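You operate a simulated robot arm through the tools that you are given. There is no shell and no other tool. Be economical: measure what you need, move in short steps, check, and stop when the job is done.

You run a simulated robot arm. Do the job below in one go: nothing can be reset, and whatever is moved stays where it is left.

TASK
Grease the roller block with the grease gun, take the coupler off and wipe away the old grease.
Fine: pump till a full ring shows, no surplus; stand the coupler on the table; use the wipe pad and put it back. Set down upright: grease coupler, wipe pad. What is to be rubbed or washed off counts as gone when no trace of it is left.

Only the result counts: the job must be done as asked and must still hold three seconds after the hand-in. Knocking over, shifting, dropping, spilling or breaking anything else fails it.

THE ROBOT
A 6-joint arm with a two-finger parallel gripper, fixed in place. Base frame: the origin is at the foot of the arm, x ahead of it, y to its left, z up. Readings come in m, degrees, newtons and seconds.
With the tool pointing down near the work surface it reaches from about 0.18 to 0.84 m from the base axis. Its first joint turns from -166.0 to 166.0 degrees. Payload 3.91 kg.
The TCP is the grasp point between the finger pads, 0.03 m short of the fingertips. In the tool frame z runs along the fingers and y along their closing line. Largest opening 0.11 m; finger width 0.02, thickness 0.01; the body of the gripper, 0.048 by 0.112 m, starts 0.055 m behind the TCP.
Orientation is told as [roll, pitch, yaw] about the base's x, y, z axes, in that order, counted from this pose: with the fingers straight down and closing along the base's y, the tool's x points along the base's -x, its y along +y and its z along -z.

THE INTERFACE
- The arm moves only by the tool apply_moves. Its argument "targets" is a list of rows, each an object (a shift or turn left out is 0, a gripper value left out holds the last) with "rotation": the turn, a rotation vector about the tool's x, y, z in degrees, a list of three; "linear": the shift along the tool's x, y, z in m, a list of three; "fingers": the gripper command, from -1 (fully open) to 1 (shut), values between in proportion. In form: [{"rotation": [ax, ay, az], "linear": [dx, dy, dz], "fingers": fingers}, ...]. A call has 1 to 10 rows; each row is the pose to reach, as a shift and turn from the pose commanded when the call began, along the tool's axes at that moment. Each row takes 0.2 s and may step no farther than 0.05 m and 8.6 degrees from the row before; otherwise, or with a gripper value out of range, the whole call is refused. A pose out of reach is approached as far as the arm can. The call stops where the force on the tool passes 90 N (or 10 N more than at its start, if that is more) or the arm is blocked; 0.2 s more then pass. Each finger travels about 0.108 m/s and halts on what it meets, pressing with about 27 N; the grip force reading is that of the motor and also rises with nothing between the fingers. The clock runs only during rows and for 0.2 s after the last one: add rows that repeat a pose to give the fingers time. It gives the time, the measured TCP pose, the force on the tool (base axes), the opening and the grip force at its end, in the units of the frame above (readings bear some noise), with the torque about the TCP (base axes, N m) and any sound that the robot's microphone picked up.
- Cameras (640 x 400 px; columns grow to the right, rows downward): "scene" is fixed at [0.3984, 0.4996, 1.5284]; the picture's right is [-0.95, 0.32, 0.00], its down [0.09, 0.27, -0.96] and it looks along [-0.31, -0.91, -0.29] (base axes); focal length 310 px, centre (320, 200). "wrist" rides on the gripper at [0.077, 0.007, -0.114] in the tool frame; the picture's right is [-0.09, 1.00, 0.00], its down [-0.80, -0.07, -0.59] and it looks along [-0.59, -0.05, 0.80] (tool axes); focal length 270 px, centre (320, 200). There is no depth. A picture from a camera that has moved, and an enlarged one, comes with that camera's place and axes in the base frame and with its lens.
- snapshot(camera): a new picture of that camera. It takes no simulated time.
- lift_body(by): slides the trunk up (or, below 0, down) by that many m; the arm rides with it, the base frame stays. It gives what a move gives, with no picture.
- enlarge(camera, box): a new picture of the part [left, top, right, bottom] of that camera's present view, enlarged. It takes no simulated time.
- close_job(): hands the job in; it is judged then, once.

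Work in short steps. Places have to be worked out from the pictures, the camera data and where the tool is seen: move nearer, look again, correct. Check each grasp and each placing, and mend what went wrong. You have 120 turns and 84 pictures in all, those below and enlarged ones among them. Open the gripper and draw the arm clear of the work before you hand the job in, unless the task says otherwise; then end with one line.

The tools are called after "Emit:" by a JSON object that holds its "name" and its "arguments". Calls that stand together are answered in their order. apply_moves: Moves the arm, as the interface text tells. Its arguments: {"type":"object","properties":{"targets":{"type":"array","items":{"type":"object","properties":{"rotation":{"type":"array","items":{"type":"number"}},"linear":{"type":"array","items":{"type":"number"}},"fingers":{"type":"number"}}}}},"required":["targets"]} The other tools are called the same way: lift_body (by) slides the trunk up or down; snapshot (camera) takes a picture; enlarge (camera, box) takes an enlarged picture of a part of a camera's view; close_job () hands the job in.

At the start:

```text
t: 0.0
eef_pos: [0.053, -0.3545, 1.2583]
tool_rot: [0.0, 0.0, 0.0]
ft_force: [-0.6, -0.2, -0.8]
wrist_torque: [0.0, 0.02, 0.0]
finger_gap: 0.1101
grasp_force: 0.1
trunk travel left (down, up): [-0.475, 0.065]
```

scene: 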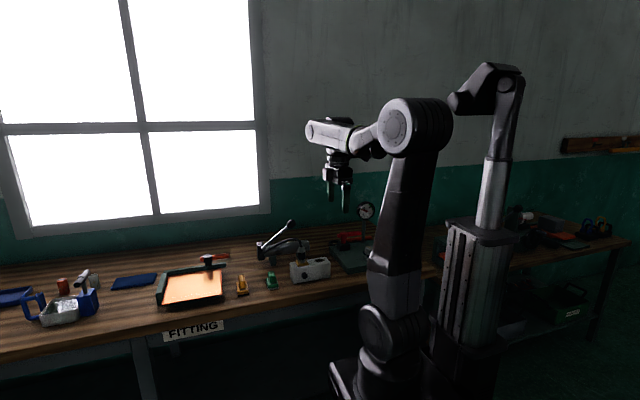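
wrist: 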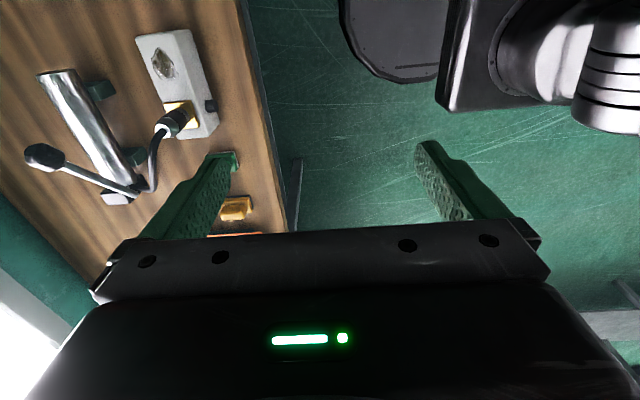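

I start by looking closely at the bench from both cameras.

Emit:
{"name": "enlarge", "arguments": {"camera": "scene", "box": [220, 200, 400, 312]}}

Emit:
{"name": "enlarge", "arguments": {"camera": "scene", "box": [0, 220, 250, 376]}}

Emit:
{"name": "enlarge", "arguments": {"camera": "wrist", "box": [0, 0, 320, 250]}}

```text
3.56 times, centred on (310, 256) of scene
camera zoom: at [0.3984, 0.4996, 1.5284], right [-0.95, 0.32, 0.0], down [0.09, 0.27, -0.96], along [-0.31, -0.91, -0.29], focal length 1100 px, centre (356, 1)
```

zoom: 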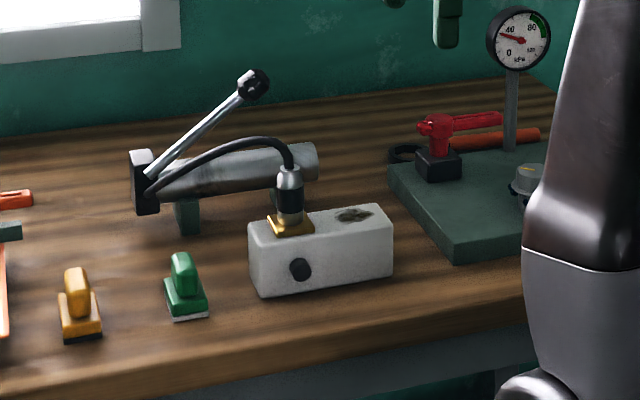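

```text
2.56 times, centred on (125, 298) of scene
camera zoom: at [0.3984, 0.4996, 1.5284], right [-0.95, 0.32, 0.0], down [0.09, 0.27, -0.96], along [-0.31, -0.91, -0.29], focal length 792 px, centre (819, -51)
```

zoom: 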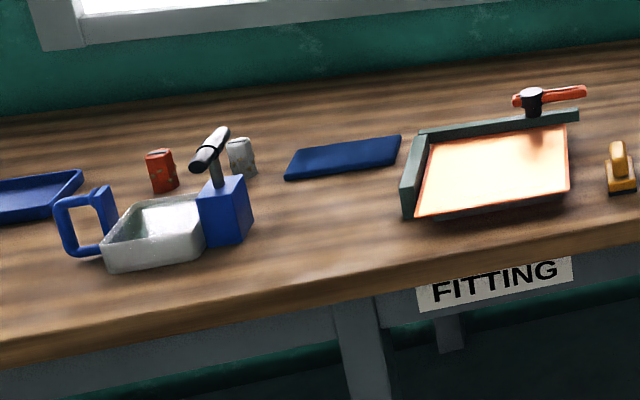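

```text
1.60 times, centred on (160, 125) of wrist
camera zoom: at [-0.0237, -0.3478, 1.3715], right [0.09, 1.0, 0.0], down [0.8, -0.07, 0.59], along [0.59, -0.05, -0.8], focal length 432 px, centre (576, 320)
```

zoom: 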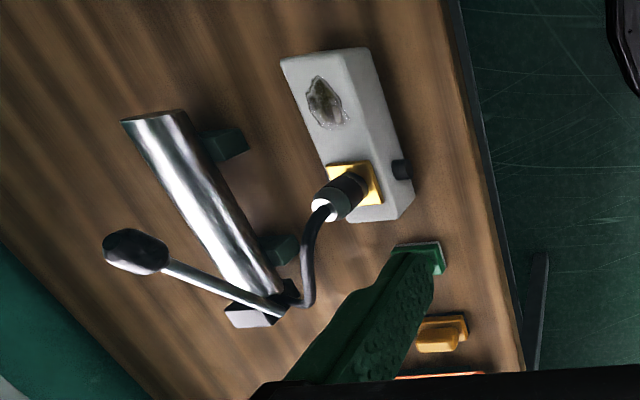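

I place the coupler top near (0.106,-0.59,0.99), the lever knob near (0.111,-0.735,1.043) and the table near z 0.85. I move over at height for a better view.

Emit:
{"name": "apply_moves", "arguments": {"targets": [{"linear": [0.01, -0.04, 0]}, {"linear": [0.02, -0.08, 0]}, {"linear": [0.03, -0.12, 0]}, {"linear": [0.04, -0.16, 0]}, {"linear": [0.05, -0.2, 0]}, {"linear": [0.06, -0.24, 0]}, {"linear": [0.06, -0.24, 0]}]}}

Emit:
{"name": "snapshot", "arguments": {"camera": "wrist"}}

Emit:
{"name": "snapshot", "arguments": {"camera": "scene"}}

```text
t: 1.6
eef_pos: [-0.0077, -0.5938, 1.2577]
tool_rot: [0.0, 0.1, 0.0]
ft_force: [-0.2, -0.1, 0.7]
wrist_torque: [-0.01, 0.02, 0.01]
finger_gap: 0.1097
grasp_force: 0.1
trunk travel left (down, up): [-0.475, 0.065]
```

```text
78 pictures are left
camera wrist: at [-0.0843, -0.5868, 1.3713], right [0.09, 1.0, 0.0], down [0.8, -0.07, 0.59], along [0.59, -0.05, -0.8], focal length 270 px, centre (320, 200)
```

wrist: 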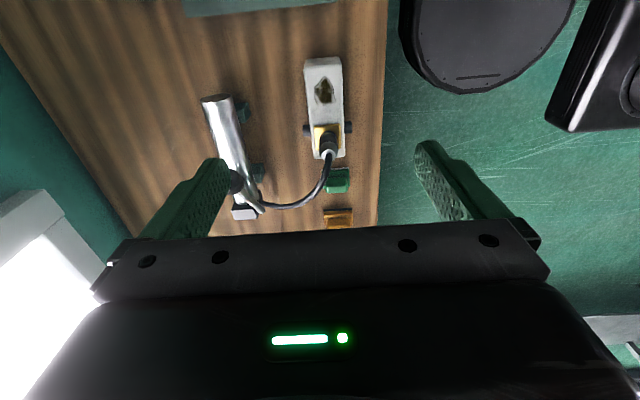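

```text
77 pictures are left
```

scene: 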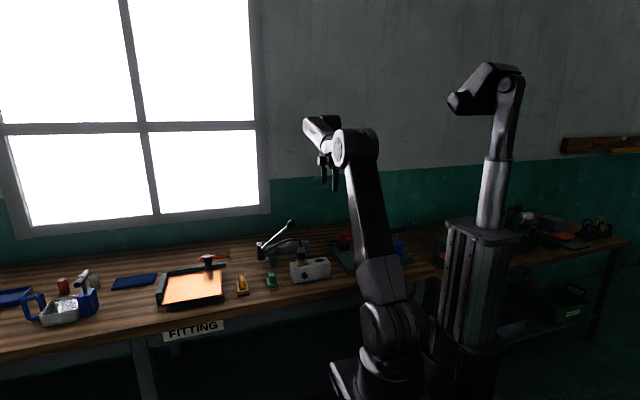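

I enlarge the work zone to fix the gun, lever and block geometry.

Emit:
{"name": "enlarge", "arguments": {"camera": "wrist", "box": [180, 40, 400, 240]}}

Emit:
{"name": "enlarge", "arguments": {"camera": "scene", "box": [225, 210, 345, 300]}}

```text
2.00 times, centred on (290, 140) of wrist
camera zoom: at [-0.0843, -0.5868, 1.3713], right [0.09, 1.0, 0.0], down [0.8, -0.07, 0.59], along [0.59, -0.05, -0.8], focal length 541 px, centre (380, 320)
```

zoom: 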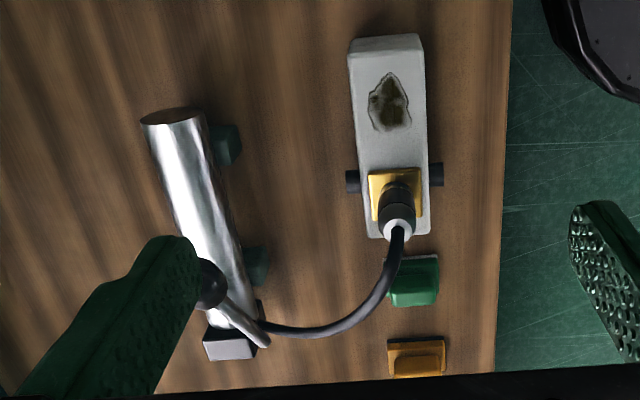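

```text
4.44 times, centred on (285, 255) of scene
camera zoom: at [0.3984, 0.4996, 1.5284], right [-0.95, 0.32, 0.0], down [0.09, 0.27, -0.96], along [-0.31, -0.91, -0.29], focal length 1376 px, centre (476, -44)
```

zoom: 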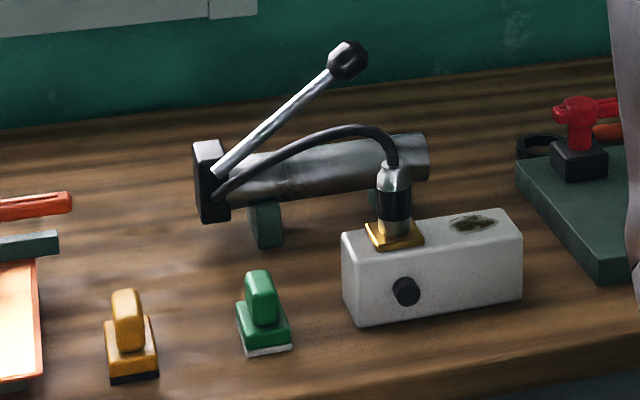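

Knob at about (0.112,-0.73,1.043), lever pivot near (0.244,-0.735,0.944), so the lever is about 0.165 m long and swings in a vertical plane along x. I close the fingers and go above the knob.

Emit:
{"name": "apply_moves", "arguments": {"targets": [{"linear": [-0.03, -0.034, 0.02], "fingers": 1}, {"linear": [-0.06, -0.068, 0.04], "fingers": 1}, {"linear": [-0.09, -0.102, 0.06], "fingers": 1}, {"linear": [-0.12, -0.136, 0.08], "fingers": 1}, {"linear": [-0.12, -0.136, 0.11], "fingers": 1}, {"linear": [-0.12, -0.136, 0.137], "fingers": 1}, {"linear": [-0.12, -0.136, 0.137], "fingers": 1}]}}

Emit:
{"name": "snapshot", "arguments": {"camera": "wrist"}}

Emit:
{"name": "enlarge", "arguments": {"camera": "scene", "box": [225, 170, 345, 300]}}

```text
t: 3.2
eef_pos: [0.1186, -0.7331, 1.1196]
tool_rot: [0.0, 0.0, 0.0]
ft_force: [0.6, -0.3, -0.4]
wrist_torque: [-0.01, 0.01, 0.02]
finger_gap: 0.0001
grasp_force: 26.8
out of reach, approached as far as the arm can: row 4
trunk travel left (down, up): [-0.475, 0.065]
```

```text
74 pictures are left
camera wrist: at [0.041, -0.7269, 1.234], right [0.09, 1.0, 0.0], down [0.8, -0.07, 0.59], along [0.59, -0.05, -0.8], focal length 270 px, centre (320, 200)
```

wrist: 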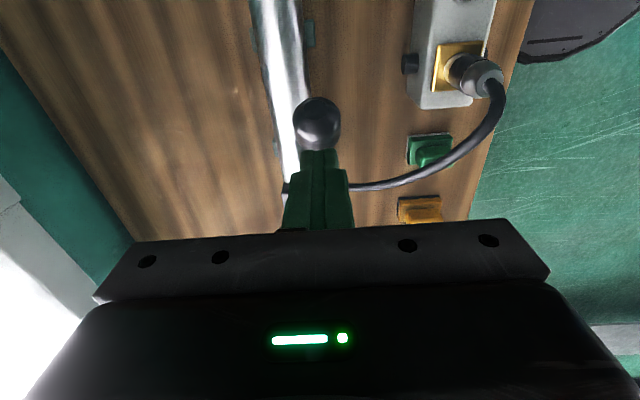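

```text
3.08 times, centred on (285, 235) of scene
camera zoom: at [0.3984, 0.4996, 1.5284], right [-0.95, 0.32, 0.0], down [0.09, 0.27, -0.96], along [-0.31, -0.91, -0.29], focal length 952 px, centre (428, 92)
```

zoom: 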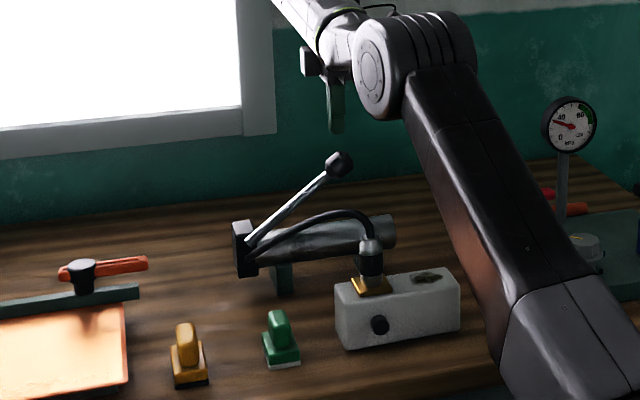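

The fingertips sit about 3 cm above the knob and are aligned in y. I push it down along its arc to about 20° as a first part stroke and read the force.

Emit:
{"name": "apply_moves", "arguments": {"targets": [{"linear": [0.004, -0.001, 0.02]}, {"linear": [0.006, -0.001, 0.03]}, {"linear": [0.01, -0.001, 0.04]}, {"linear": [0.016, -0.001, 0.05]}, {"linear": [0.022, -0.001, 0.06]}, {"linear": [0.026, -0.001, 0.07]}]}}

Emit:
{"name": "enlarge", "arguments": {"camera": "scene", "box": [225, 210, 345, 300]}}

```text
t: 4.6
eef_pos: [0.0883, -0.731, 1.0494]
tool_rot: [0.1, 0.0, 0.0]
ft_force: [-2.9, -0.4, 2.2]
wrist_torque: [-0.03, 0.06, -0.03]
finger_gap: 0.0
grasp_force: 26.5
trunk travel left (down, up): [-0.475, 0.065]
```

```text
4.44 times, centred on (285, 255) of scene
camera zoom: at [0.3984, 0.4996, 1.5284], right [-0.95, 0.32, 0.0], down [0.09, 0.27, -0.96], along [-0.31, -0.91, -0.29], focal length 1376 px, centre (476, -44)
```

zoom: 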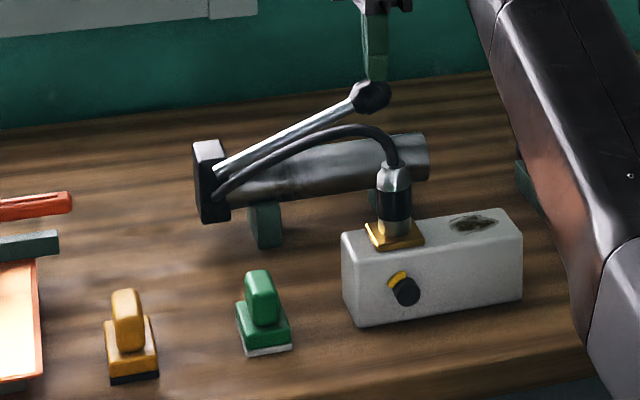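

A partial ring of grease is showing at the block's side seal, with light force on the lever. I continue the stroke a little and look closely.

Emit:
{"name": "apply_moves", "arguments": {"targets": [{"linear": [0.004, 0, 0.01]}, {"linear": [0.006, 0, 0.02]}, {"linear": [0.008, 0, 0.03]}]}}

Emit:
{"name": "enlarge", "arguments": {"camera": "scene", "box": [270, 225, 345, 290]}}

```text
t: 5.4
eef_pos: [0.08, -0.7296, 1.0194]
tool_rot: [0.0, 0.0, 0.0]
ft_force: [-1.2, -1.5, 1.7]
wrist_torque: [-0.03, 0.03, 0.02]
finger_gap: 0.0003
grasp_force: 27.1
trunk travel left (down, up): [-0.475, 0.065]
```

```text
6.15 times, centred on (308, 258) of scene
camera zoom: at [0.3984, 0.4996, 1.5284], right [-0.95, 0.32, 0.0], down [0.09, 0.27, -0.96], along [-0.31, -0.91, -0.29], focal length 1905 px, centre (397, -154)
```

zoom: 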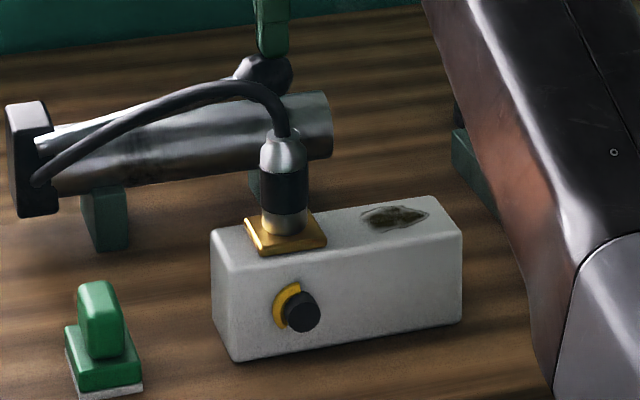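

The ring has grown to roughly half (12 to 7 o'clock, counter-clockwise). I push a little further down.

Emit:
{"name": "apply_moves", "arguments": {"targets": [{"linear": [0.002, 0, 0.01]}, {"linear": [0.002, 0, 0.02]}]}}

Emit:
{"name": "enlarge", "arguments": {"camera": "scene", "box": [270, 225, 345, 290]}}

```text
t: 6.0
eef_pos: [0.0749, -0.731, 1.0012]
tool_rot: [-0.1, 0.0, -0.1]
ft_force: [-1.5, 1.3, 8.4]
wrist_torque: [-0.05, 0.0, 0.03]
finger_gap: 0.0001
grasp_force: 26.7
trunk travel left (down, up): [-0.475, 0.065]
```

```text
6.15 times, centred on (308, 258) of scene
camera zoom: at [0.3984, 0.4996, 1.5284], right [-0.95, 0.32, 0.0], down [0.09, 0.27, -0.96], along [-0.31, -0.91, -0.29], focal length 1905 px, centre (397, -154)
```

zoom: 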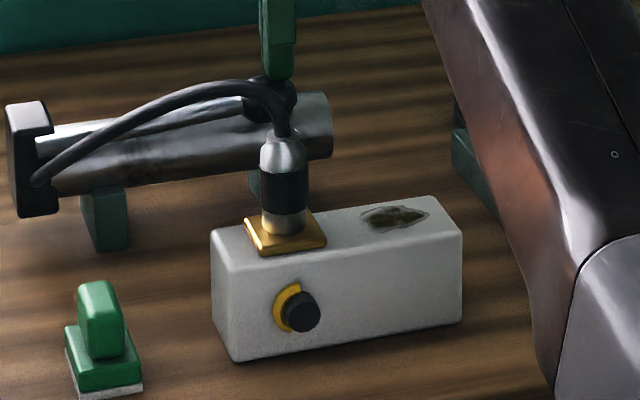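

The lever is at its stop (8 N) and the ring is unchanged, so one stroke gives about half. I retreat up the arc and see whether the lever springs back.

Emit:
{"name": "apply_moves", "arguments": {"targets": [{"linear": [0.0, 0, -0.03]}, {"linear": [-0.01, 0, -0.06]}, {"linear": [-0.025, 0, -0.09]}, {"linear": [-0.04, 0, -0.12]}, {"linear": [-0.04, 0, -0.12]}]}}

Emit:
{"name": "enlarge", "arguments": {"camera": "scene", "box": [225, 190, 345, 300]}}

```text
t: 7.2
eef_pos: [0.119, -0.7319, 1.1214]
tool_rot: [0.0, 0.0, -0.1]
ft_force: [-0.6, -0.7, 0.0]
wrist_torque: [0.02, -0.03, -0.01]
finger_gap: 0.0
grasp_force: 26.9
trunk travel left (down, up): [-0.475, 0.065]
```

```text
3.64 times, centred on (285, 245) of scene
camera zoom: at [0.3984, 0.4996, 1.5284], right [-0.95, 0.32, 0.0], down [0.09, 0.27, -0.96], along [-0.31, -0.91, -0.29], focal length 1126 px, centre (447, 36)
```

zoom: 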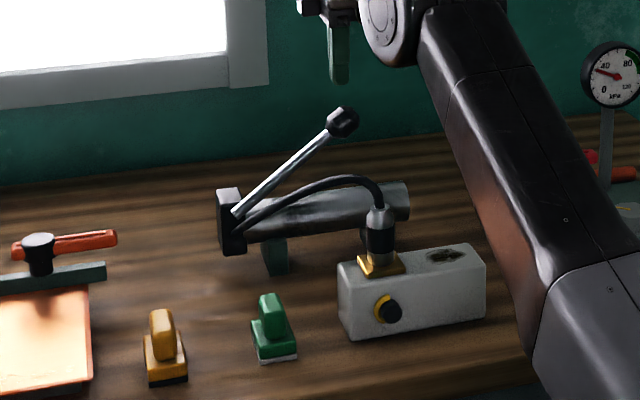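

The lever springs back. I make the second stroke in parts, checking the ring.

Emit:
{"name": "apply_moves", "arguments": {"targets": [{"linear": [0.004, -0.001, 0.02]}, {"linear": [0.006, -0.001, 0.03]}, {"linear": [0.01, -0.001, 0.04]}, {"linear": [0.016, -0.001, 0.05]}, {"linear": [0.022, -0.001, 0.06]}, {"linear": [0.026, -0.001, 0.07]}]}}

Emit:
{"name": "enlarge", "arguments": {"camera": "scene", "box": [290, 250, 330, 285]}}

```text
t: 8.6
eef_pos: [0.0924, -0.7315, 1.0507]
tool_rot: [0.0, -0.1, 0.0]
ft_force: [-2.0, 0.0, 3.0]
wrist_torque: [-0.02, 0.09, -0.01]
finger_gap: 0.0
grasp_force: 26.9
trunk travel left (down, up): [-0.475, 0.065]
```

```text
11.43 times, centred on (310, 268) of scene
camera zoom: at [0.3984, 0.4996, 1.5284], right [-0.95, 0.32, 0.0], down [0.09, 0.27, -0.96], along [-0.31, -0.91, -0.29], focal length 3537 px, centre (434, -571)
```

zoom: 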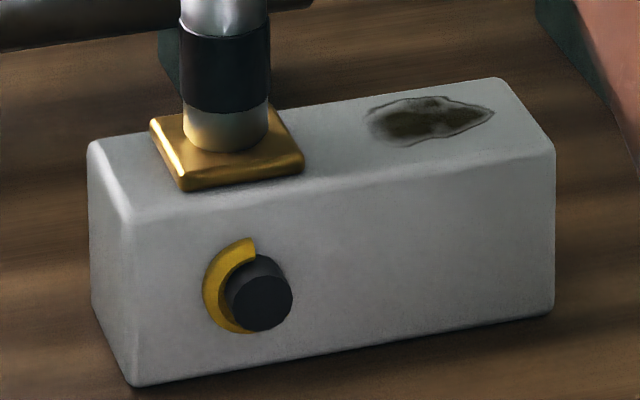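

The ring is now just past 6 o'clock; the last part will show at the upper right of the plug. I continue with small steps.

Emit:
{"name": "apply_moves", "arguments": {"targets": [{"linear": [0.003, 0, 0.008]}, {"linear": [0.005, 0, 0.015]}]}}

Emit:
{"name": "enlarge", "arguments": {"camera": "scene", "box": [290, 250, 330, 285]}}

```text
t: 9.2
eef_pos: [0.0876, -0.7324, 1.0356]
tool_rot: [0.0, 0.0, 0.0]
ft_force: [-0.6, -0.2, 0.7]
wrist_torque: [0.0, -0.02, 0.05]
finger_gap: 0.0001
grasp_force: 27.1
trunk travel left (down, up): [-0.475, 0.065]
```

```text
11.43 times, centred on (310, 268) of scene
camera zoom: at [0.3984, 0.4996, 1.5284], right [-0.95, 0.32, 0.0], down [0.09, 0.27, -0.96], along [-0.31, -0.91, -0.29], focal length 3537 px, centre (434, -571)
```

zoom: 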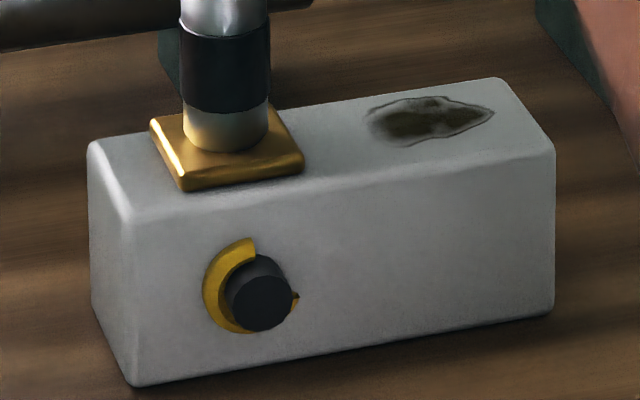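

The ring now reaches about 3 o'clock (some 75%). Small further steps.

Emit:
{"name": "apply_moves", "arguments": {"targets": [{"linear": [0.002, 0, 0.006]}]}}

Emit:
{"name": "enlarge", "arguments": {"camera": "scene", "box": [290, 250, 330, 285]}}

```text
t: 9.6
eef_pos: [0.085, -0.7316, 1.0295]
tool_rot: [0.0, -0.1, 0.0]
ft_force: [0.4, 0.2, 1.3]
wrist_torque: [-0.03, 0.02, 0.03]
finger_gap: 0.0
grasp_force: 27.2
trunk travel left (down, up): [-0.475, 0.065]
```

```text
11.43 times, centred on (310, 268) of scene
camera zoom: at [0.3984, 0.4996, 1.5284], right [-0.95, 0.32, 0.0], down [0.09, 0.27, -0.96], along [-0.31, -0.91, -0.29], focal length 3537 px, centre (434, -571)
```

zoom: 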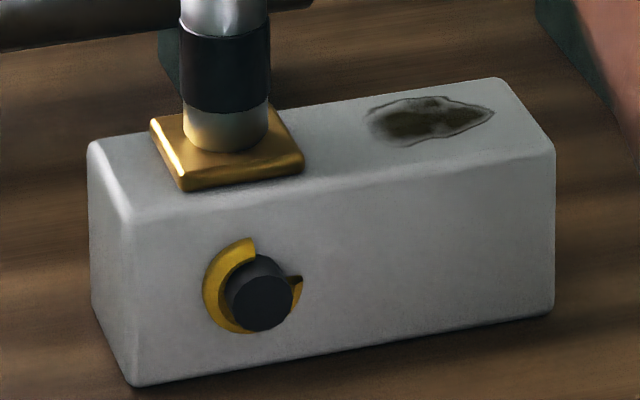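

Growth is steady. I continue down in small steps.

Emit:
{"name": "apply_moves", "arguments": {"targets": [{"linear": [0.002, 0, 0.006]}]}}

Emit:
{"name": "enlarge", "arguments": {"camera": "scene", "box": [290, 250, 330, 285]}}

```text
t: 10.0
eef_pos: [0.0828, -0.7333, 1.0238]
tool_rot: [0.0, 0.0, 0.1]
ft_force: [0.5, -0.9, 0.9]
wrist_torque: [-0.01, -0.04, -0.03]
finger_gap: 0.0001
grasp_force: 27.4
trunk travel left (down, up): [-0.475, 0.065]
```

```text
11.43 times, centred on (310, 268) of scene
camera zoom: at [0.3984, 0.4996, 1.5284], right [-0.95, 0.32, 0.0], down [0.09, 0.27, -0.96], along [-0.31, -0.91, -0.29], focal length 3537 px, centre (434, -571)
```

zoom: 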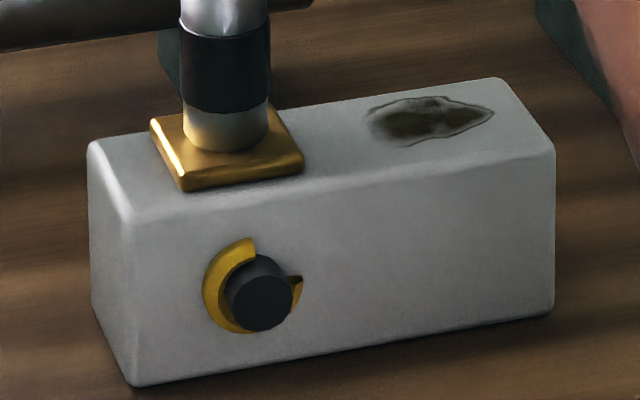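

Grease per stroke ends near here; the ring is about 280° after two strokes. I release the lever and begin a careful partial third stroke.

Emit:
{"name": "apply_moves", "arguments": {"targets": [{"linear": [-0.005, 0, -0.03]}, {"linear": [-0.015, 0, -0.06]}, {"linear": [-0.03, 0, -0.09]}, {"linear": [-0.036, 0, -0.097]}, {"linear": [-0.036, 0, -0.097]}, {"linear": [-0.034, 0, -0.077]}, {"linear": [-0.032, 0, -0.067]}, {"linear": [-0.028, 0, -0.057]}, {"linear": [-0.022, 0, -0.047]}]}}

Emit:
{"name": "enlarge", "arguments": {"camera": "scene", "box": [290, 250, 330, 285]}}

```text
t: 12.0
eef_pos: [0.1021, -0.7294, 1.0688]
tool_rot: [0.0, 0.0, 0.0]
ft_force: [-3.9, 0.3, 3.3]
wrist_torque: [-0.05, 0.14, -0.05]
finger_gap: 0.0
grasp_force: 26.6
trunk travel left (down, up): [-0.475, 0.065]
```

```text
11.43 times, centred on (310, 268) of scene
camera zoom: at [0.3984, 0.4996, 1.5284], right [-0.95, 0.32, 0.0], down [0.09, 0.27, -0.96], along [-0.31, -0.91, -0.29], focal length 3537 px, centre (434, -571)
```

zoom: 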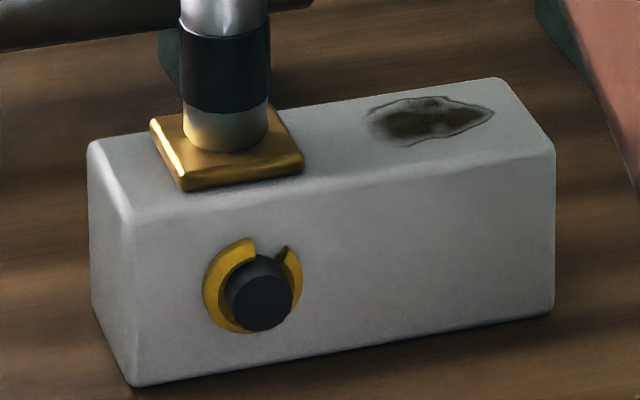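

Only a small gap remains at about 12–1 o'clock. I add another ~7 mm.

Emit:
{"name": "apply_moves", "arguments": {"targets": [{"linear": [0.005, 0, 0.007]}]}}

Emit:
{"name": "enlarge", "arguments": {"camera": "scene", "box": [290, 250, 330, 285]}}

```text
t: 12.4
eef_pos: [0.0989, -0.732, 1.0604]
tool_rot: [0.1, 0.0, 0.0]
ft_force: [-1.0, -0.2, 2.4]
wrist_torque: [0.0, 0.02, 0.01]
finger_gap: 0.0001
grasp_force: 26.6
trunk travel left (down, up): [-0.475, 0.065]
```

```text
11.43 times, centred on (310, 268) of scene
camera zoom: at [0.3984, 0.4996, 1.5284], right [-0.95, 0.32, 0.0], down [0.09, 0.27, -0.96], along [-0.31, -0.91, -0.29], focal length 3537 px, centre (434, -571)
```

zoom: 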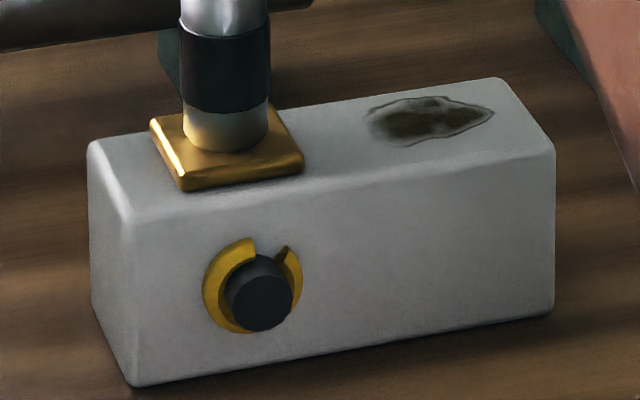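

No change yet; the ring may grow in segments. A few mm more.

Emit:
{"name": "apply_moves", "arguments": {"targets": [{"linear": [0.003, 0, 0.005]}]}}

Emit:
{"name": "enlarge", "arguments": {"camera": "scene", "box": [290, 250, 330, 285]}}

```text
t: 12.8
eef_pos: [0.0975, -0.7321, 1.0565]
tool_rot: [0.0, 0.0, 0.0]
ft_force: [0.5, 0.6, 0.9]
wrist_torque: [0.01, 0.04, 0.01]
finger_gap: 0.0001
grasp_force: 26.9
trunk travel left (down, up): [-0.475, 0.065]
```

```text
11.43 times, centred on (310, 268) of scene
camera zoom: at [0.3984, 0.4996, 1.5284], right [-0.95, 0.32, 0.0], down [0.09, 0.27, -0.96], along [-0.31, -0.91, -0.29], focal length 3537 px, centre (434, -571)
```

zoom: 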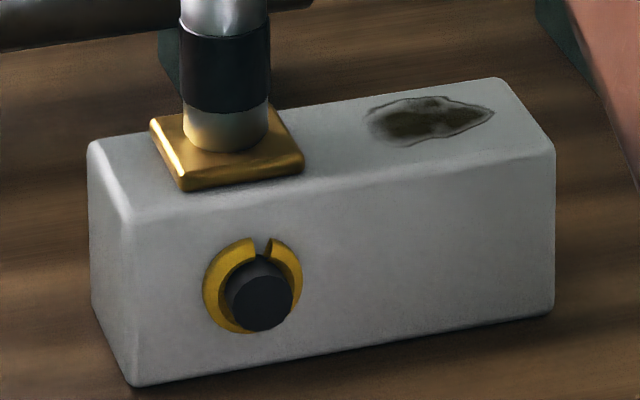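

Only a sliver of a gap remains. Another 4 mm.

Emit:
{"name": "apply_moves", "arguments": {"targets": [{"linear": [0.002, 0, 0.004]}]}}

Emit:
{"name": "enlarge", "arguments": {"camera": "scene", "box": [290, 250, 330, 285]}}

```text
t: 13.2
eef_pos: [0.0952, -0.733, 1.0534]
tool_rot: [0.0, 0.0, 0.0]
ft_force: [-0.1, 0.0, 2.5]
wrist_torque: [-0.01, 0.0, 0.01]
finger_gap: 0.0
grasp_force: 27.1
trunk travel left (down, up): [-0.475, 0.065]
```

```text
11.43 times, centred on (310, 268) of scene
camera zoom: at [0.3984, 0.4996, 1.5284], right [-0.95, 0.32, 0.0], down [0.09, 0.27, -0.96], along [-0.31, -0.91, -0.29], focal length 3537 px, centre (434, -571)
```

zoom: 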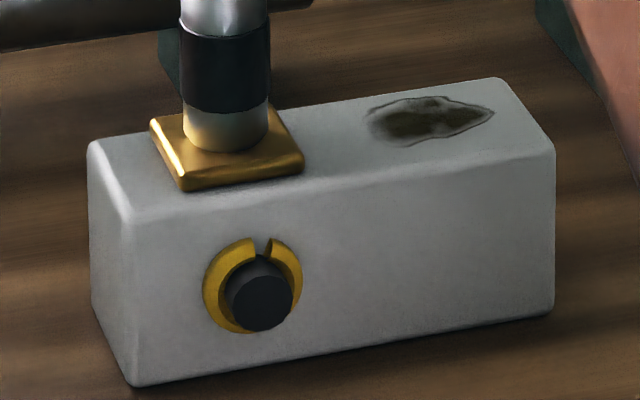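

Unchanged; segments come about every 8–10 mm. Another 4 mm.

Emit:
{"name": "apply_moves", "arguments": {"targets": [{"linear": [0.002, 0, 0.004]}]}}

Emit:
{"name": "enlarge", "arguments": {"camera": "scene", "box": [290, 250, 330, 285]}}

```text
t: 13.6
eef_pos: [0.0939, -0.7327, 1.0495]
tool_rot: [0.0, 0.0, 0.0]
ft_force: [-0.3, -0.9, 2.0]
wrist_torque: [-0.04, 0.01, 0.02]
finger_gap: 0.0
grasp_force: 27.1
trunk travel left (down, up): [-0.475, 0.065]
```

```text
11.43 times, centred on (310, 268) of scene
camera zoom: at [0.3984, 0.4996, 1.5284], right [-0.95, 0.32, 0.0], down [0.09, 0.27, -0.96], along [-0.31, -0.91, -0.29], focal length 3537 px, centre (434, -571)
```

zoom: 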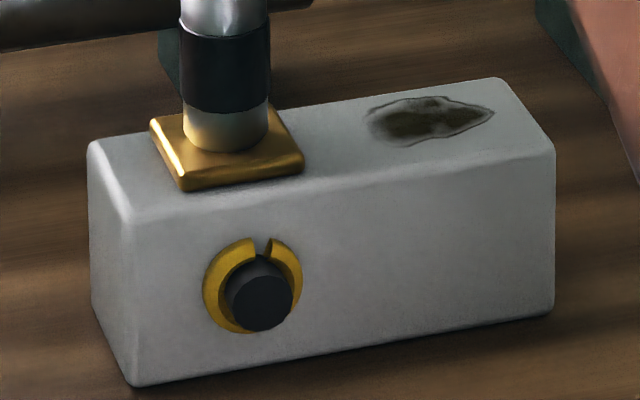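

Still the sliver. Another 3 mm.

Emit:
{"name": "apply_moves", "arguments": {"targets": [{"linear": [0.002, 0, 0.003]}]}}

Emit:
{"name": "enlarge", "arguments": {"camera": "scene", "box": [290, 250, 330, 285]}}

```text
t: 14.0
eef_pos: [0.0922, -0.7323, 1.0463]
tool_rot: [0.0, 0.0, 0.0]
ft_force: [0.6, -0.9, 0.3]
wrist_torque: [-0.01, -0.02, 0.0]
finger_gap: 0.0
grasp_force: 26.9
trunk travel left (down, up): [-0.475, 0.065]
```

```text
11.43 times, centred on (310, 268) of scene
camera zoom: at [0.3984, 0.4996, 1.5284], right [-0.95, 0.32, 0.0], down [0.09, 0.27, -0.96], along [-0.31, -0.91, -0.29], focal length 3537 px, centre (434, -571)
```

zoom: 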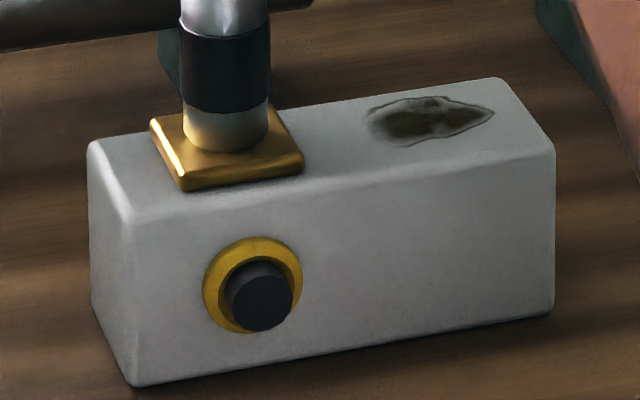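

The ring is full. I let the lever up, retreat and move above the coupler with open fingers.

Emit:
{"name": "apply_moves", "arguments": {"targets": [{"linear": [-0.01, 0, -0.03]}, {"linear": [-0.026, 0, -0.06]}, {"linear": [-0.026, 0, -0.1]}, {"linear": [-0.02, 0.04, -0.1], "fingers": -0.2}, {"linear": [-0.015, 0.08, -0.1], "fingers": -0.2}, {"linear": [-0.012, 0.12, -0.1], "fingers": -0.2}, {"linear": [-0.012, 0.142, -0.09], "fingers": -0.2}, {"linear": [-0.012, 0.142, -0.07], "fingers": -0.2}]}}

Emit:
{"name": "snapshot", "arguments": {"camera": "wrist"}}

Emit:
{"name": "enlarge", "arguments": {"camera": "scene", "box": [225, 190, 345, 300]}}

```text
t: 15.8
eef_pos: [0.1047, -0.5924, 1.1139]
tool_rot: [-0.1, -0.1, 0.0]
ft_force: [0.6, 0.3, -0.8]
wrist_torque: [0.01, -0.02, -0.03]
finger_gap: 0.066
grasp_force: 0.1
trunk travel left (down, up): [-0.475, 0.065]
```

```text
58 pictures are left
camera wrist: at [0.0274, -0.5859, 1.2288], right [0.09, 1.0, 0.0], down [0.8, -0.07, 0.59], along [0.59, -0.05, -0.8], focal length 270 px, centre (320, 200)
```

wrist: 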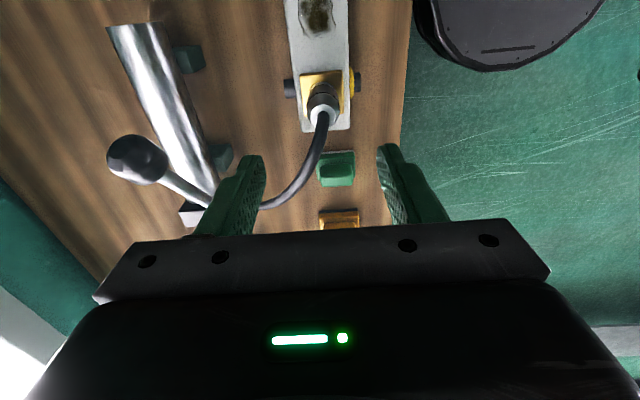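

```text
3.64 times, centred on (285, 245) of scene
camera zoom: at [0.3984, 0.4996, 1.5284], right [-0.95, 0.32, 0.0], down [0.09, 0.27, -0.96], along [-0.31, -0.91, -0.29], focal length 1126 px, centre (447, 36)
```

zoom: 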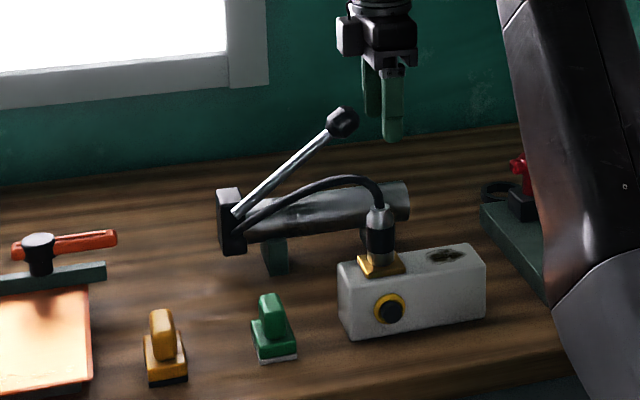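

Coupler: axis about (0.107,-0.588), z from about 0.928 to 0.99; the pad is near (0.225,-0.572). I go down most of the way and check the alignment.

Emit:
{"name": "apply_moves", "arguments": {"targets": [{"linear": [-0.002, 0.004, 0.04]}, {"linear": [-0.002, 0.004, 0.08]}, {"linear": [-0.002, 0.004, 0.11]}, {"linear": [-0.002, 0.004, 0.11]}]}}

Emit:
{"name": "snapshot", "arguments": {"camera": "wrist"}}

Emit:
{"name": "enlarge", "arguments": {"camera": "scene", "box": [270, 215, 345, 290]}}

```text
t: 16.8
eef_pos: [0.1057, -0.5882, 1.0046]
tool_rot: [0.0, 0.0, 0.1]
ft_force: [0.6, 0.9, 1.2]
wrist_torque: [-0.02, 0.03, 0.0]
finger_gap: 0.066
grasp_force: 0.1
trunk travel left (down, up): [-0.475, 0.065]
```

```text
56 pictures are left
camera wrist: at [0.0281, -0.582, 1.1193], right [0.09, 1.0, 0.0], down [0.8, -0.07, 0.59], along [0.59, -0.05, -0.8], focal length 270 px, centre (320, 200)
```

wrist: 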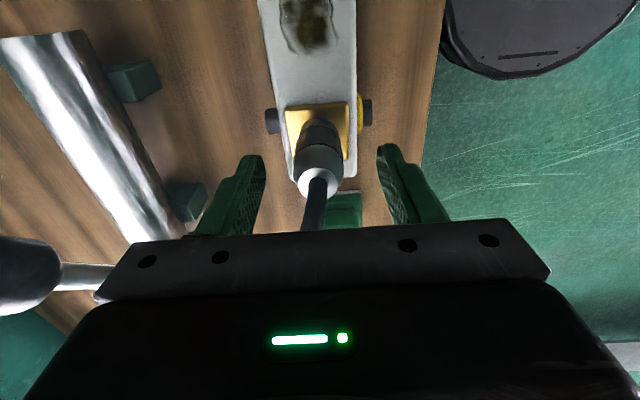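

```text
5.33 times, centred on (308, 252) of scene
camera zoom: at [0.3984, 0.4996, 1.5284], right [-0.95, 0.32, 0.0], down [0.09, 0.27, -0.96], along [-0.31, -0.91, -0.29], focal length 1651 px, centre (387, -80)
```

zoom: 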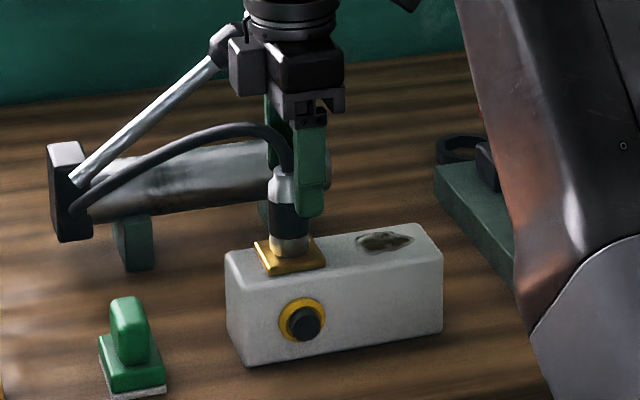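

Well aligned, with the coupler about 3 mm further in +x. I lower to about 0.970 and close.

Emit:
{"name": "apply_moves", "arguments": {"targets": [{"linear": [-0.004, -0.001, 0.02]}, {"linear": [-0.004, -0.001, 0.034]}, {"linear": [-0.004, -0.001, 0.034], "fingers": 0.6}, {"linear": [-0.004, -0.001, 0.034], "fingers": 1}, {"linear": [-0.004, -0.001, 0.034], "fingers": 1}]}}

Emit:
{"name": "enlarge", "arguments": {"camera": "scene", "box": [270, 215, 345, 290]}}

```text
t: 18.0
eef_pos: [0.1076, -0.5899, 0.9723]
tool_rot: [0.0, 0.0, 0.1]
ft_force: [0.3, -1.0, -0.1]
wrist_torque: [-0.04, 0.01, 0.02]
finger_gap: 0.0311
grasp_force: 26.9
trunk travel left (down, up): [-0.475, 0.065]
```

```text
5.33 times, centred on (308, 252) of scene
camera zoom: at [0.3984, 0.4996, 1.5284], right [-0.95, 0.32, 0.0], down [0.09, 0.27, -0.96], along [-0.31, -0.91, -0.29], focal length 1651 px, centre (387, -80)
```

zoom: 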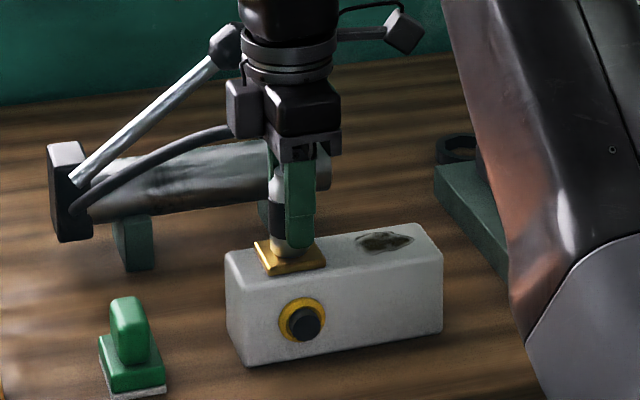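

Gripped (gap 0.031). I pull straight up a little.

Emit:
{"name": "apply_moves", "arguments": {"targets": [{"linear": [0, 0, -0.01]}, {"linear": [0, 0, -0.02]}, {"linear": [0, 0, -0.03]}]}}

Emit:
{"name": "enlarge", "arguments": {"camera": "scene", "box": [270, 215, 345, 290]}}

```text
t: 18.8
eef_pos: [0.1083, -0.5882, 1.0018]
tool_rot: [0.0, 0.0, 0.0]
ft_force: [0.4, 0.1, -1.5]
wrist_torque: [0.01, 0.0, 0.01]
finger_gap: 0.0314
grasp_force: 27.0
trunk travel left (down, up): [-0.475, 0.065]
```

```text
5.33 times, centred on (308, 252) of scene
camera zoom: at [0.3984, 0.4996, 1.5284], right [-0.95, 0.32, 0.0], down [0.09, 0.27, -0.96], along [-0.31, -0.91, -0.29], focal length 1651 px, centre (387, -80)
```

zoom: 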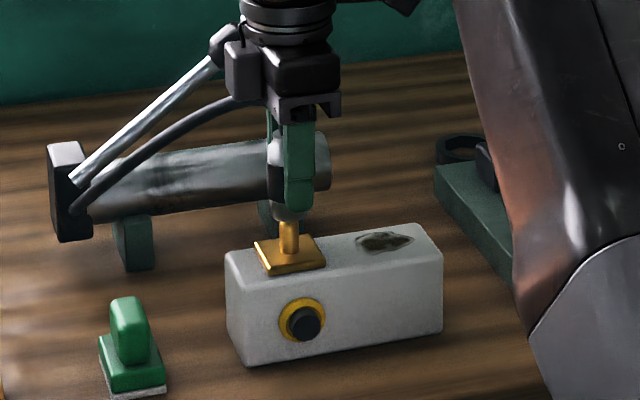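

The coupler came off the nipple cleanly. I lift clear, carry it to about (0.172,-0.645) and lower to slightly above the table.

Emit:
{"name": "apply_moves", "arguments": {"targets": [{"linear": [0, 0, -0.038]}, {"linear": [-0.02, -0.018, -0.038]}, {"linear": [-0.042, -0.038, -0.038]}, {"linear": [-0.064, -0.057, -0.038]}, {"linear": [-0.064, -0.057, 0.0]}, {"linear": [-0.064, -0.057, 0.04]}, {"linear": [-0.064, -0.057, 0.07]}, {"linear": [-0.064, -0.057, 0.09]}, {"linear": [-0.064, -0.057, 0.09]}]}}

Emit:
{"name": "enlarge", "arguments": {"camera": "scene", "box": [245, 210, 345, 300]}}

Emit:
{"name": "snapshot", "arguments": {"camera": "wrist"}}

```text
t: 20.8
eef_pos: [0.1713, -0.6438, 0.9142]
tool_rot: [0.0, -0.1, 0.0]
ft_force: [-0.6, 0.2, -1.7]
wrist_torque: [0.03, -0.01, -0.02]
finger_gap: 0.0312
grasp_force: 26.7
trunk travel left (down, up): [-0.475, 0.065]
```

```text
4.44 times, centred on (295, 255) of scene
camera zoom: at [0.3984, 0.4996, 1.5284], right [-0.95, 0.32, 0.0], down [0.09, 0.27, -0.96], along [-0.31, -0.91, -0.29], focal length 1376 px, centre (431, -44)
```

zoom: 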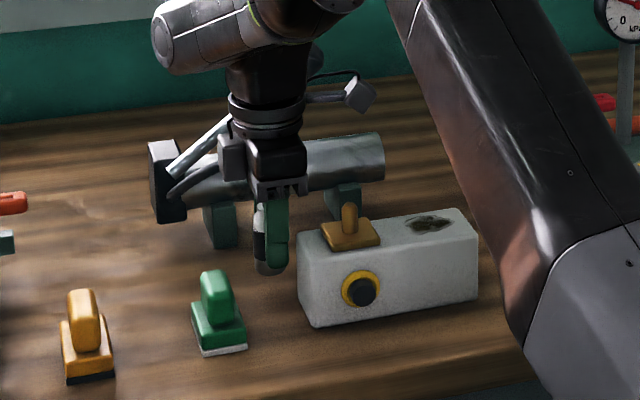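

```text
51 pictures are left
camera wrist: at [0.0942, -0.6374, 1.029], right [0.09, 1.0, 0.0], down [0.8, -0.07, 0.59], along [0.59, -0.05, -0.8], focal length 270 px, centre (320, 200)
```

wrist: 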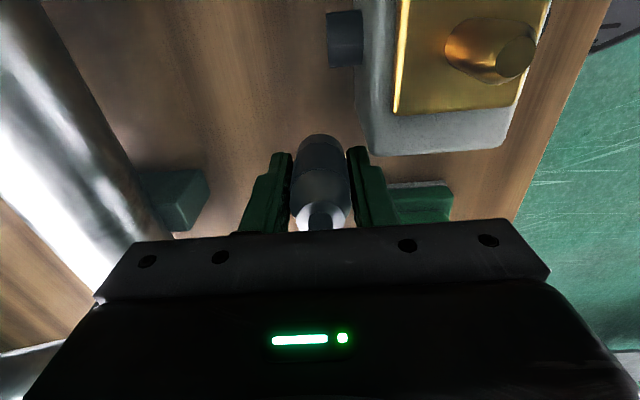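

The coupler hangs upright, about 2 cm above the table. I lower gently until contact.

Emit:
{"name": "apply_moves", "arguments": {"targets": [{"linear": [0, 0, 0.006]}, {"linear": [0, 0, 0.01]}, {"linear": [0, 0, 0.013]}]}}

Emit:
{"name": "enlarge", "arguments": {"camera": "scene", "box": [265, 240, 315, 290]}}

```text
t: 21.6
eef_pos: [0.1718, -0.6455, 0.8998]
tool_rot: [0.0, 0.0, 0.0]
ft_force: [1.2, 0.2, -1.2]
wrist_torque: [0.02, 0.0, 0.02]
finger_gap: 0.0314
grasp_force: 27.0
trunk travel left (down, up): [-0.475, 0.065]
```

```text
8.00 times, centred on (290, 265) of scene
camera zoom: at [0.3984, 0.4996, 1.5284], right [-0.95, 0.32, 0.0], down [0.09, 0.27, -0.96], along [-0.31, -0.91, -0.29], focal length 2476 px, centre (560, -320)
```

zoom: 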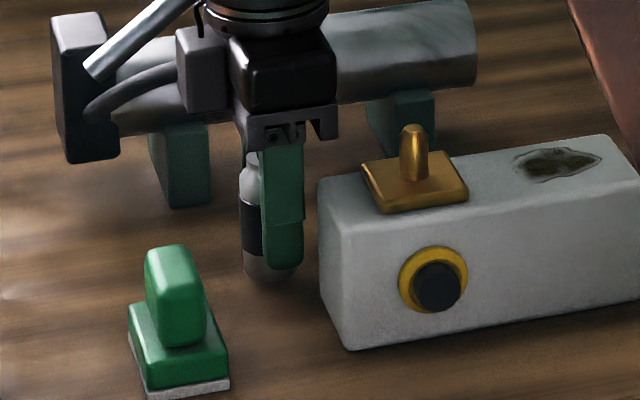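

No contact yet; two more small steps.

Emit:
{"name": "apply_moves", "arguments": {"targets": [{"linear": [0, 0, 0.002]}, {"linear": [0, 0, 0.004]}]}}

```text
t: 22.2
eef_pos: [0.171, -0.6446, 0.8957]
tool_rot: [0.0, 0.0, -0.1]
ft_force: [-0.2, 0.1, -0.9]
wrist_torque: [0.0, 0.0, 0.0]
finger_gap: 0.0314
grasp_force: 27.1
trunk travel left (down, up): [-0.475, 0.065]
```

Still free; I continue down.

Emit:
{"name": "apply_moves", "arguments": {"targets": [{"linear": [0, 0, 0.0015]}, {"linear": [0, 0, 0.003]}]}}

```text
t: 22.8
eef_pos: [0.1711, -0.6454, 0.8923]
tool_rot: [0.0, 0.0, 0.1]
ft_force: [-0.4, 0.6, -0.6]
wrist_torque: [-0.01, 0.01, 0.01]
finger_gap: 0.0314
grasp_force: 26.5
trunk travel left (down, up): [-0.475, 0.065]
```

No contact force yet; again a small step.

Emit:
{"name": "apply_moves", "arguments": {"targets": [{"linear": [0, 0, 0.0015]}, {"linear": [0, 0, 0.003]}]}}

Emit:
{"name": "enlarge", "arguments": {"camera": "scene", "box": [265, 240, 315, 290]}}

```text
t: 23.4
eef_pos: [0.1715, -0.6446, 0.893]
tool_rot: [-0.5, 0.0, 0.0]
ft_force: [2.1, -6.6, 20.8]
wrist_torque: [-0.03, -0.05, -0.03]
finger_gap: 0.0315
grasp_force: 26.9
trunk travel left (down, up): [-0.475, 0.065]
```

```text
8.00 times, centred on (290, 265) of scene
camera zoom: at [0.3984, 0.4996, 1.5284], right [-0.95, 0.32, 0.0], down [0.09, 0.27, -0.96], along [-0.31, -0.91, -0.29], focal length 2476 px, centre (560, -320)
```

zoom: 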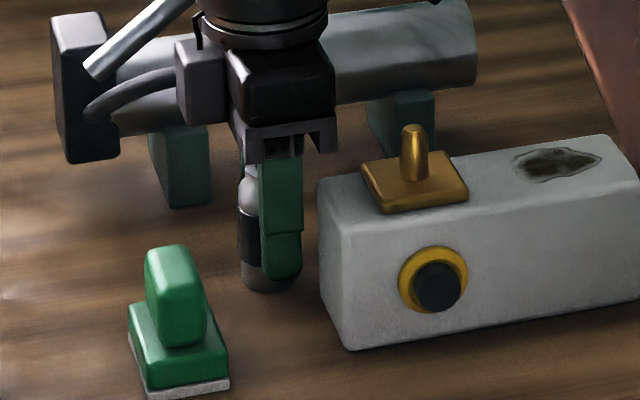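

Contact made (table at about 0.8495). I ease off 2 mm, open, and rise straight up.

Emit:
{"name": "apply_moves", "arguments": {"targets": [{"linear": [0, 0, -0.0025]}, {"linear": [0, 0, -0.0025], "fingers": 0.3}, {"linear": [0, 0, -0.0025], "fingers": 0.0}, {"linear": [0, 0, -0.0025], "fingers": 0.0}, {"linear": [0, 0, -0.03]}, {"linear": [0, 0, -0.07]}, {"linear": [0, 0, -0.12]}, {"linear": [0, 0, -0.17]}, {"linear": [0, 0, -0.2]}]}}

Emit:
{"name": "enlarge", "arguments": {"camera": "scene", "box": [245, 210, 345, 300]}}

Emit:
{"name": "snapshot", "arguments": {"camera": "wrist"}}

```text
t: 25.4
eef_pos: [0.175, -0.6468, 1.0887]
tool_rot: [0.1, 0.0, 0.0]
ft_force: [-0.1, -0.3, -0.3]
wrist_torque: [0.02, 0.05, 0.0]
finger_gap: 0.055
grasp_force: 0.1
trunk travel left (down, up): [-0.475, 0.065]
```

```text
4.44 times, centred on (295, 255) of scene
camera zoom: at [0.3984, 0.4996, 1.5284], right [-0.95, 0.32, 0.0], down [0.09, 0.27, -0.96], along [-0.31, -0.91, -0.29], focal length 1376 px, centre (431, -44)
```

zoom: 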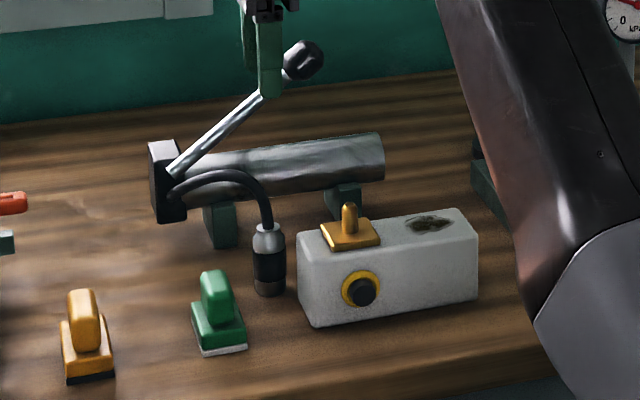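

```text
47 pictures are left
camera wrist: at [0.0967, -0.6401, 1.2023], right [0.09, 1.0, 0.0], down [0.8, -0.07, 0.59], along [0.59, -0.05, -0.8], focal length 270 px, centre (320, 200)
```

wrist: 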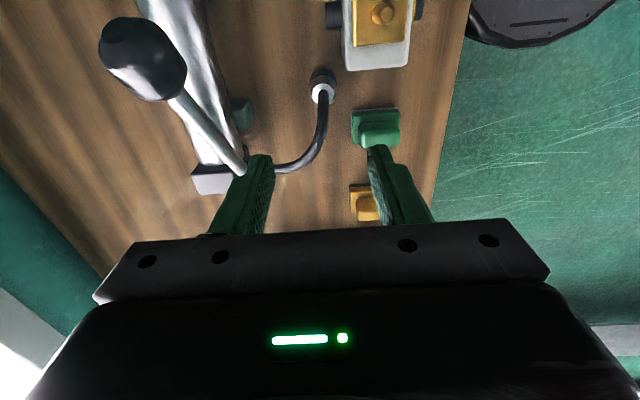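

The coupler stands upright. I zoom in on the green and yellow pads to identify the wipe pad and the handle's orientation.

Emit:
{"name": "enlarge", "arguments": {"camera": "scene", "box": [230, 262, 300, 302]}}

Emit:
{"name": "enlarge", "arguments": {"camera": "wrist", "box": [330, 90, 430, 230]}}

```text
9.14 times, centred on (265, 282) of scene
camera zoom: at [0.3984, 0.4996, 1.5284], right [-0.95, 0.32, 0.0], down [0.09, 0.27, -0.96], along [-0.31, -0.91, -0.29], focal length 2830 px, centre (823, -550)
```

zoom: 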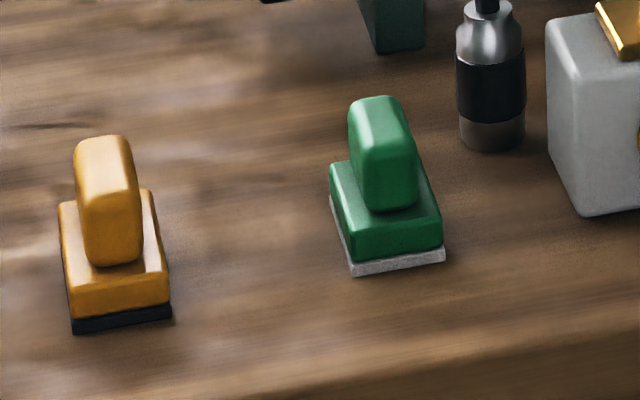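

```text
2.86 times, centred on (380, 160) of wrist
camera zoom: at [0.0967, -0.6401, 1.2023], right [0.09, 1.0, 0.0], down [0.8, -0.07, 0.59], along [0.59, -0.05, -0.8], focal length 772 px, centre (149, 314)
```

zoom: 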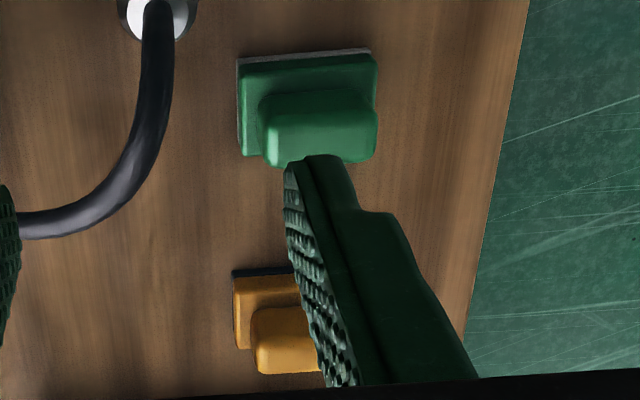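

The green pad with the light felt is the wipe pad (the yellow one has a dark abrasive sole). Its handle top is near (0.23,-0.581,0.909), longer along y. I go above it.

Emit:
{"name": "apply_moves", "arguments": {"targets": [{"linear": [-0.025, 0.033, 0], "fingers": -0.4}, {"linear": [-0.054, 0.067, 0], "fingers": -0.4}, {"linear": [-0.054, 0.067, 0.04], "fingers": -0.4}, {"linear": [-0.054, 0.067, 0.08], "fingers": -0.4}, {"linear": [-0.054, 0.067, 0.11], "fingers": -0.4}, {"linear": [-0.054, 0.067, 0.12], "fingers": -0.4}, {"linear": [-0.054, 0.067, 0.12], "fingers": -0.4}]}}

Emit:
{"name": "snapshot", "arguments": {"camera": "wrist"}}

Emit:
{"name": "enlarge", "arguments": {"camera": "scene", "box": [230, 230, 310, 300]}}

```text
t: 27.0
eef_pos: [0.2282, -0.5764, 0.9699]
tool_rot: [0.0, -0.1, 0.0]
ft_force: [0.4, -0.1, -0.8]
wrist_torque: [-0.01, 0.0, 0.02]
finger_gap: 0.0769
grasp_force: 0.1
trunk travel left (down, up): [-0.475, 0.065]
```

```text
44 pictures are left
camera wrist: at [0.1505, -0.5701, 1.084], right [0.09, 1.0, 0.0], down [0.8, -0.07, 0.59], along [0.59, -0.05, -0.8], focal length 270 px, centre (320, 200)
```

wrist: 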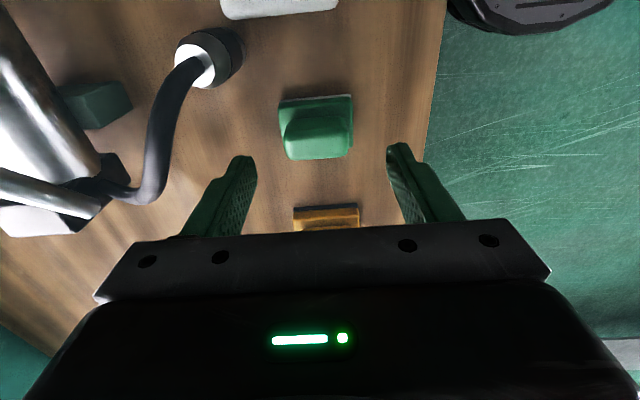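

```text
5.71 times, centred on (270, 265) of scene
camera zoom: at [0.3984, 0.4996, 1.5284], right [-0.95, 0.32, 0.0], down [0.09, 0.27, -0.96], along [-0.31, -0.91, -0.29], focal length 1769 px, centre (606, -171)
```

zoom: 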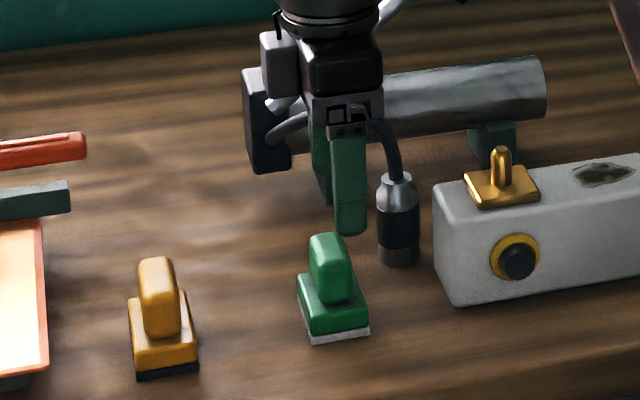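

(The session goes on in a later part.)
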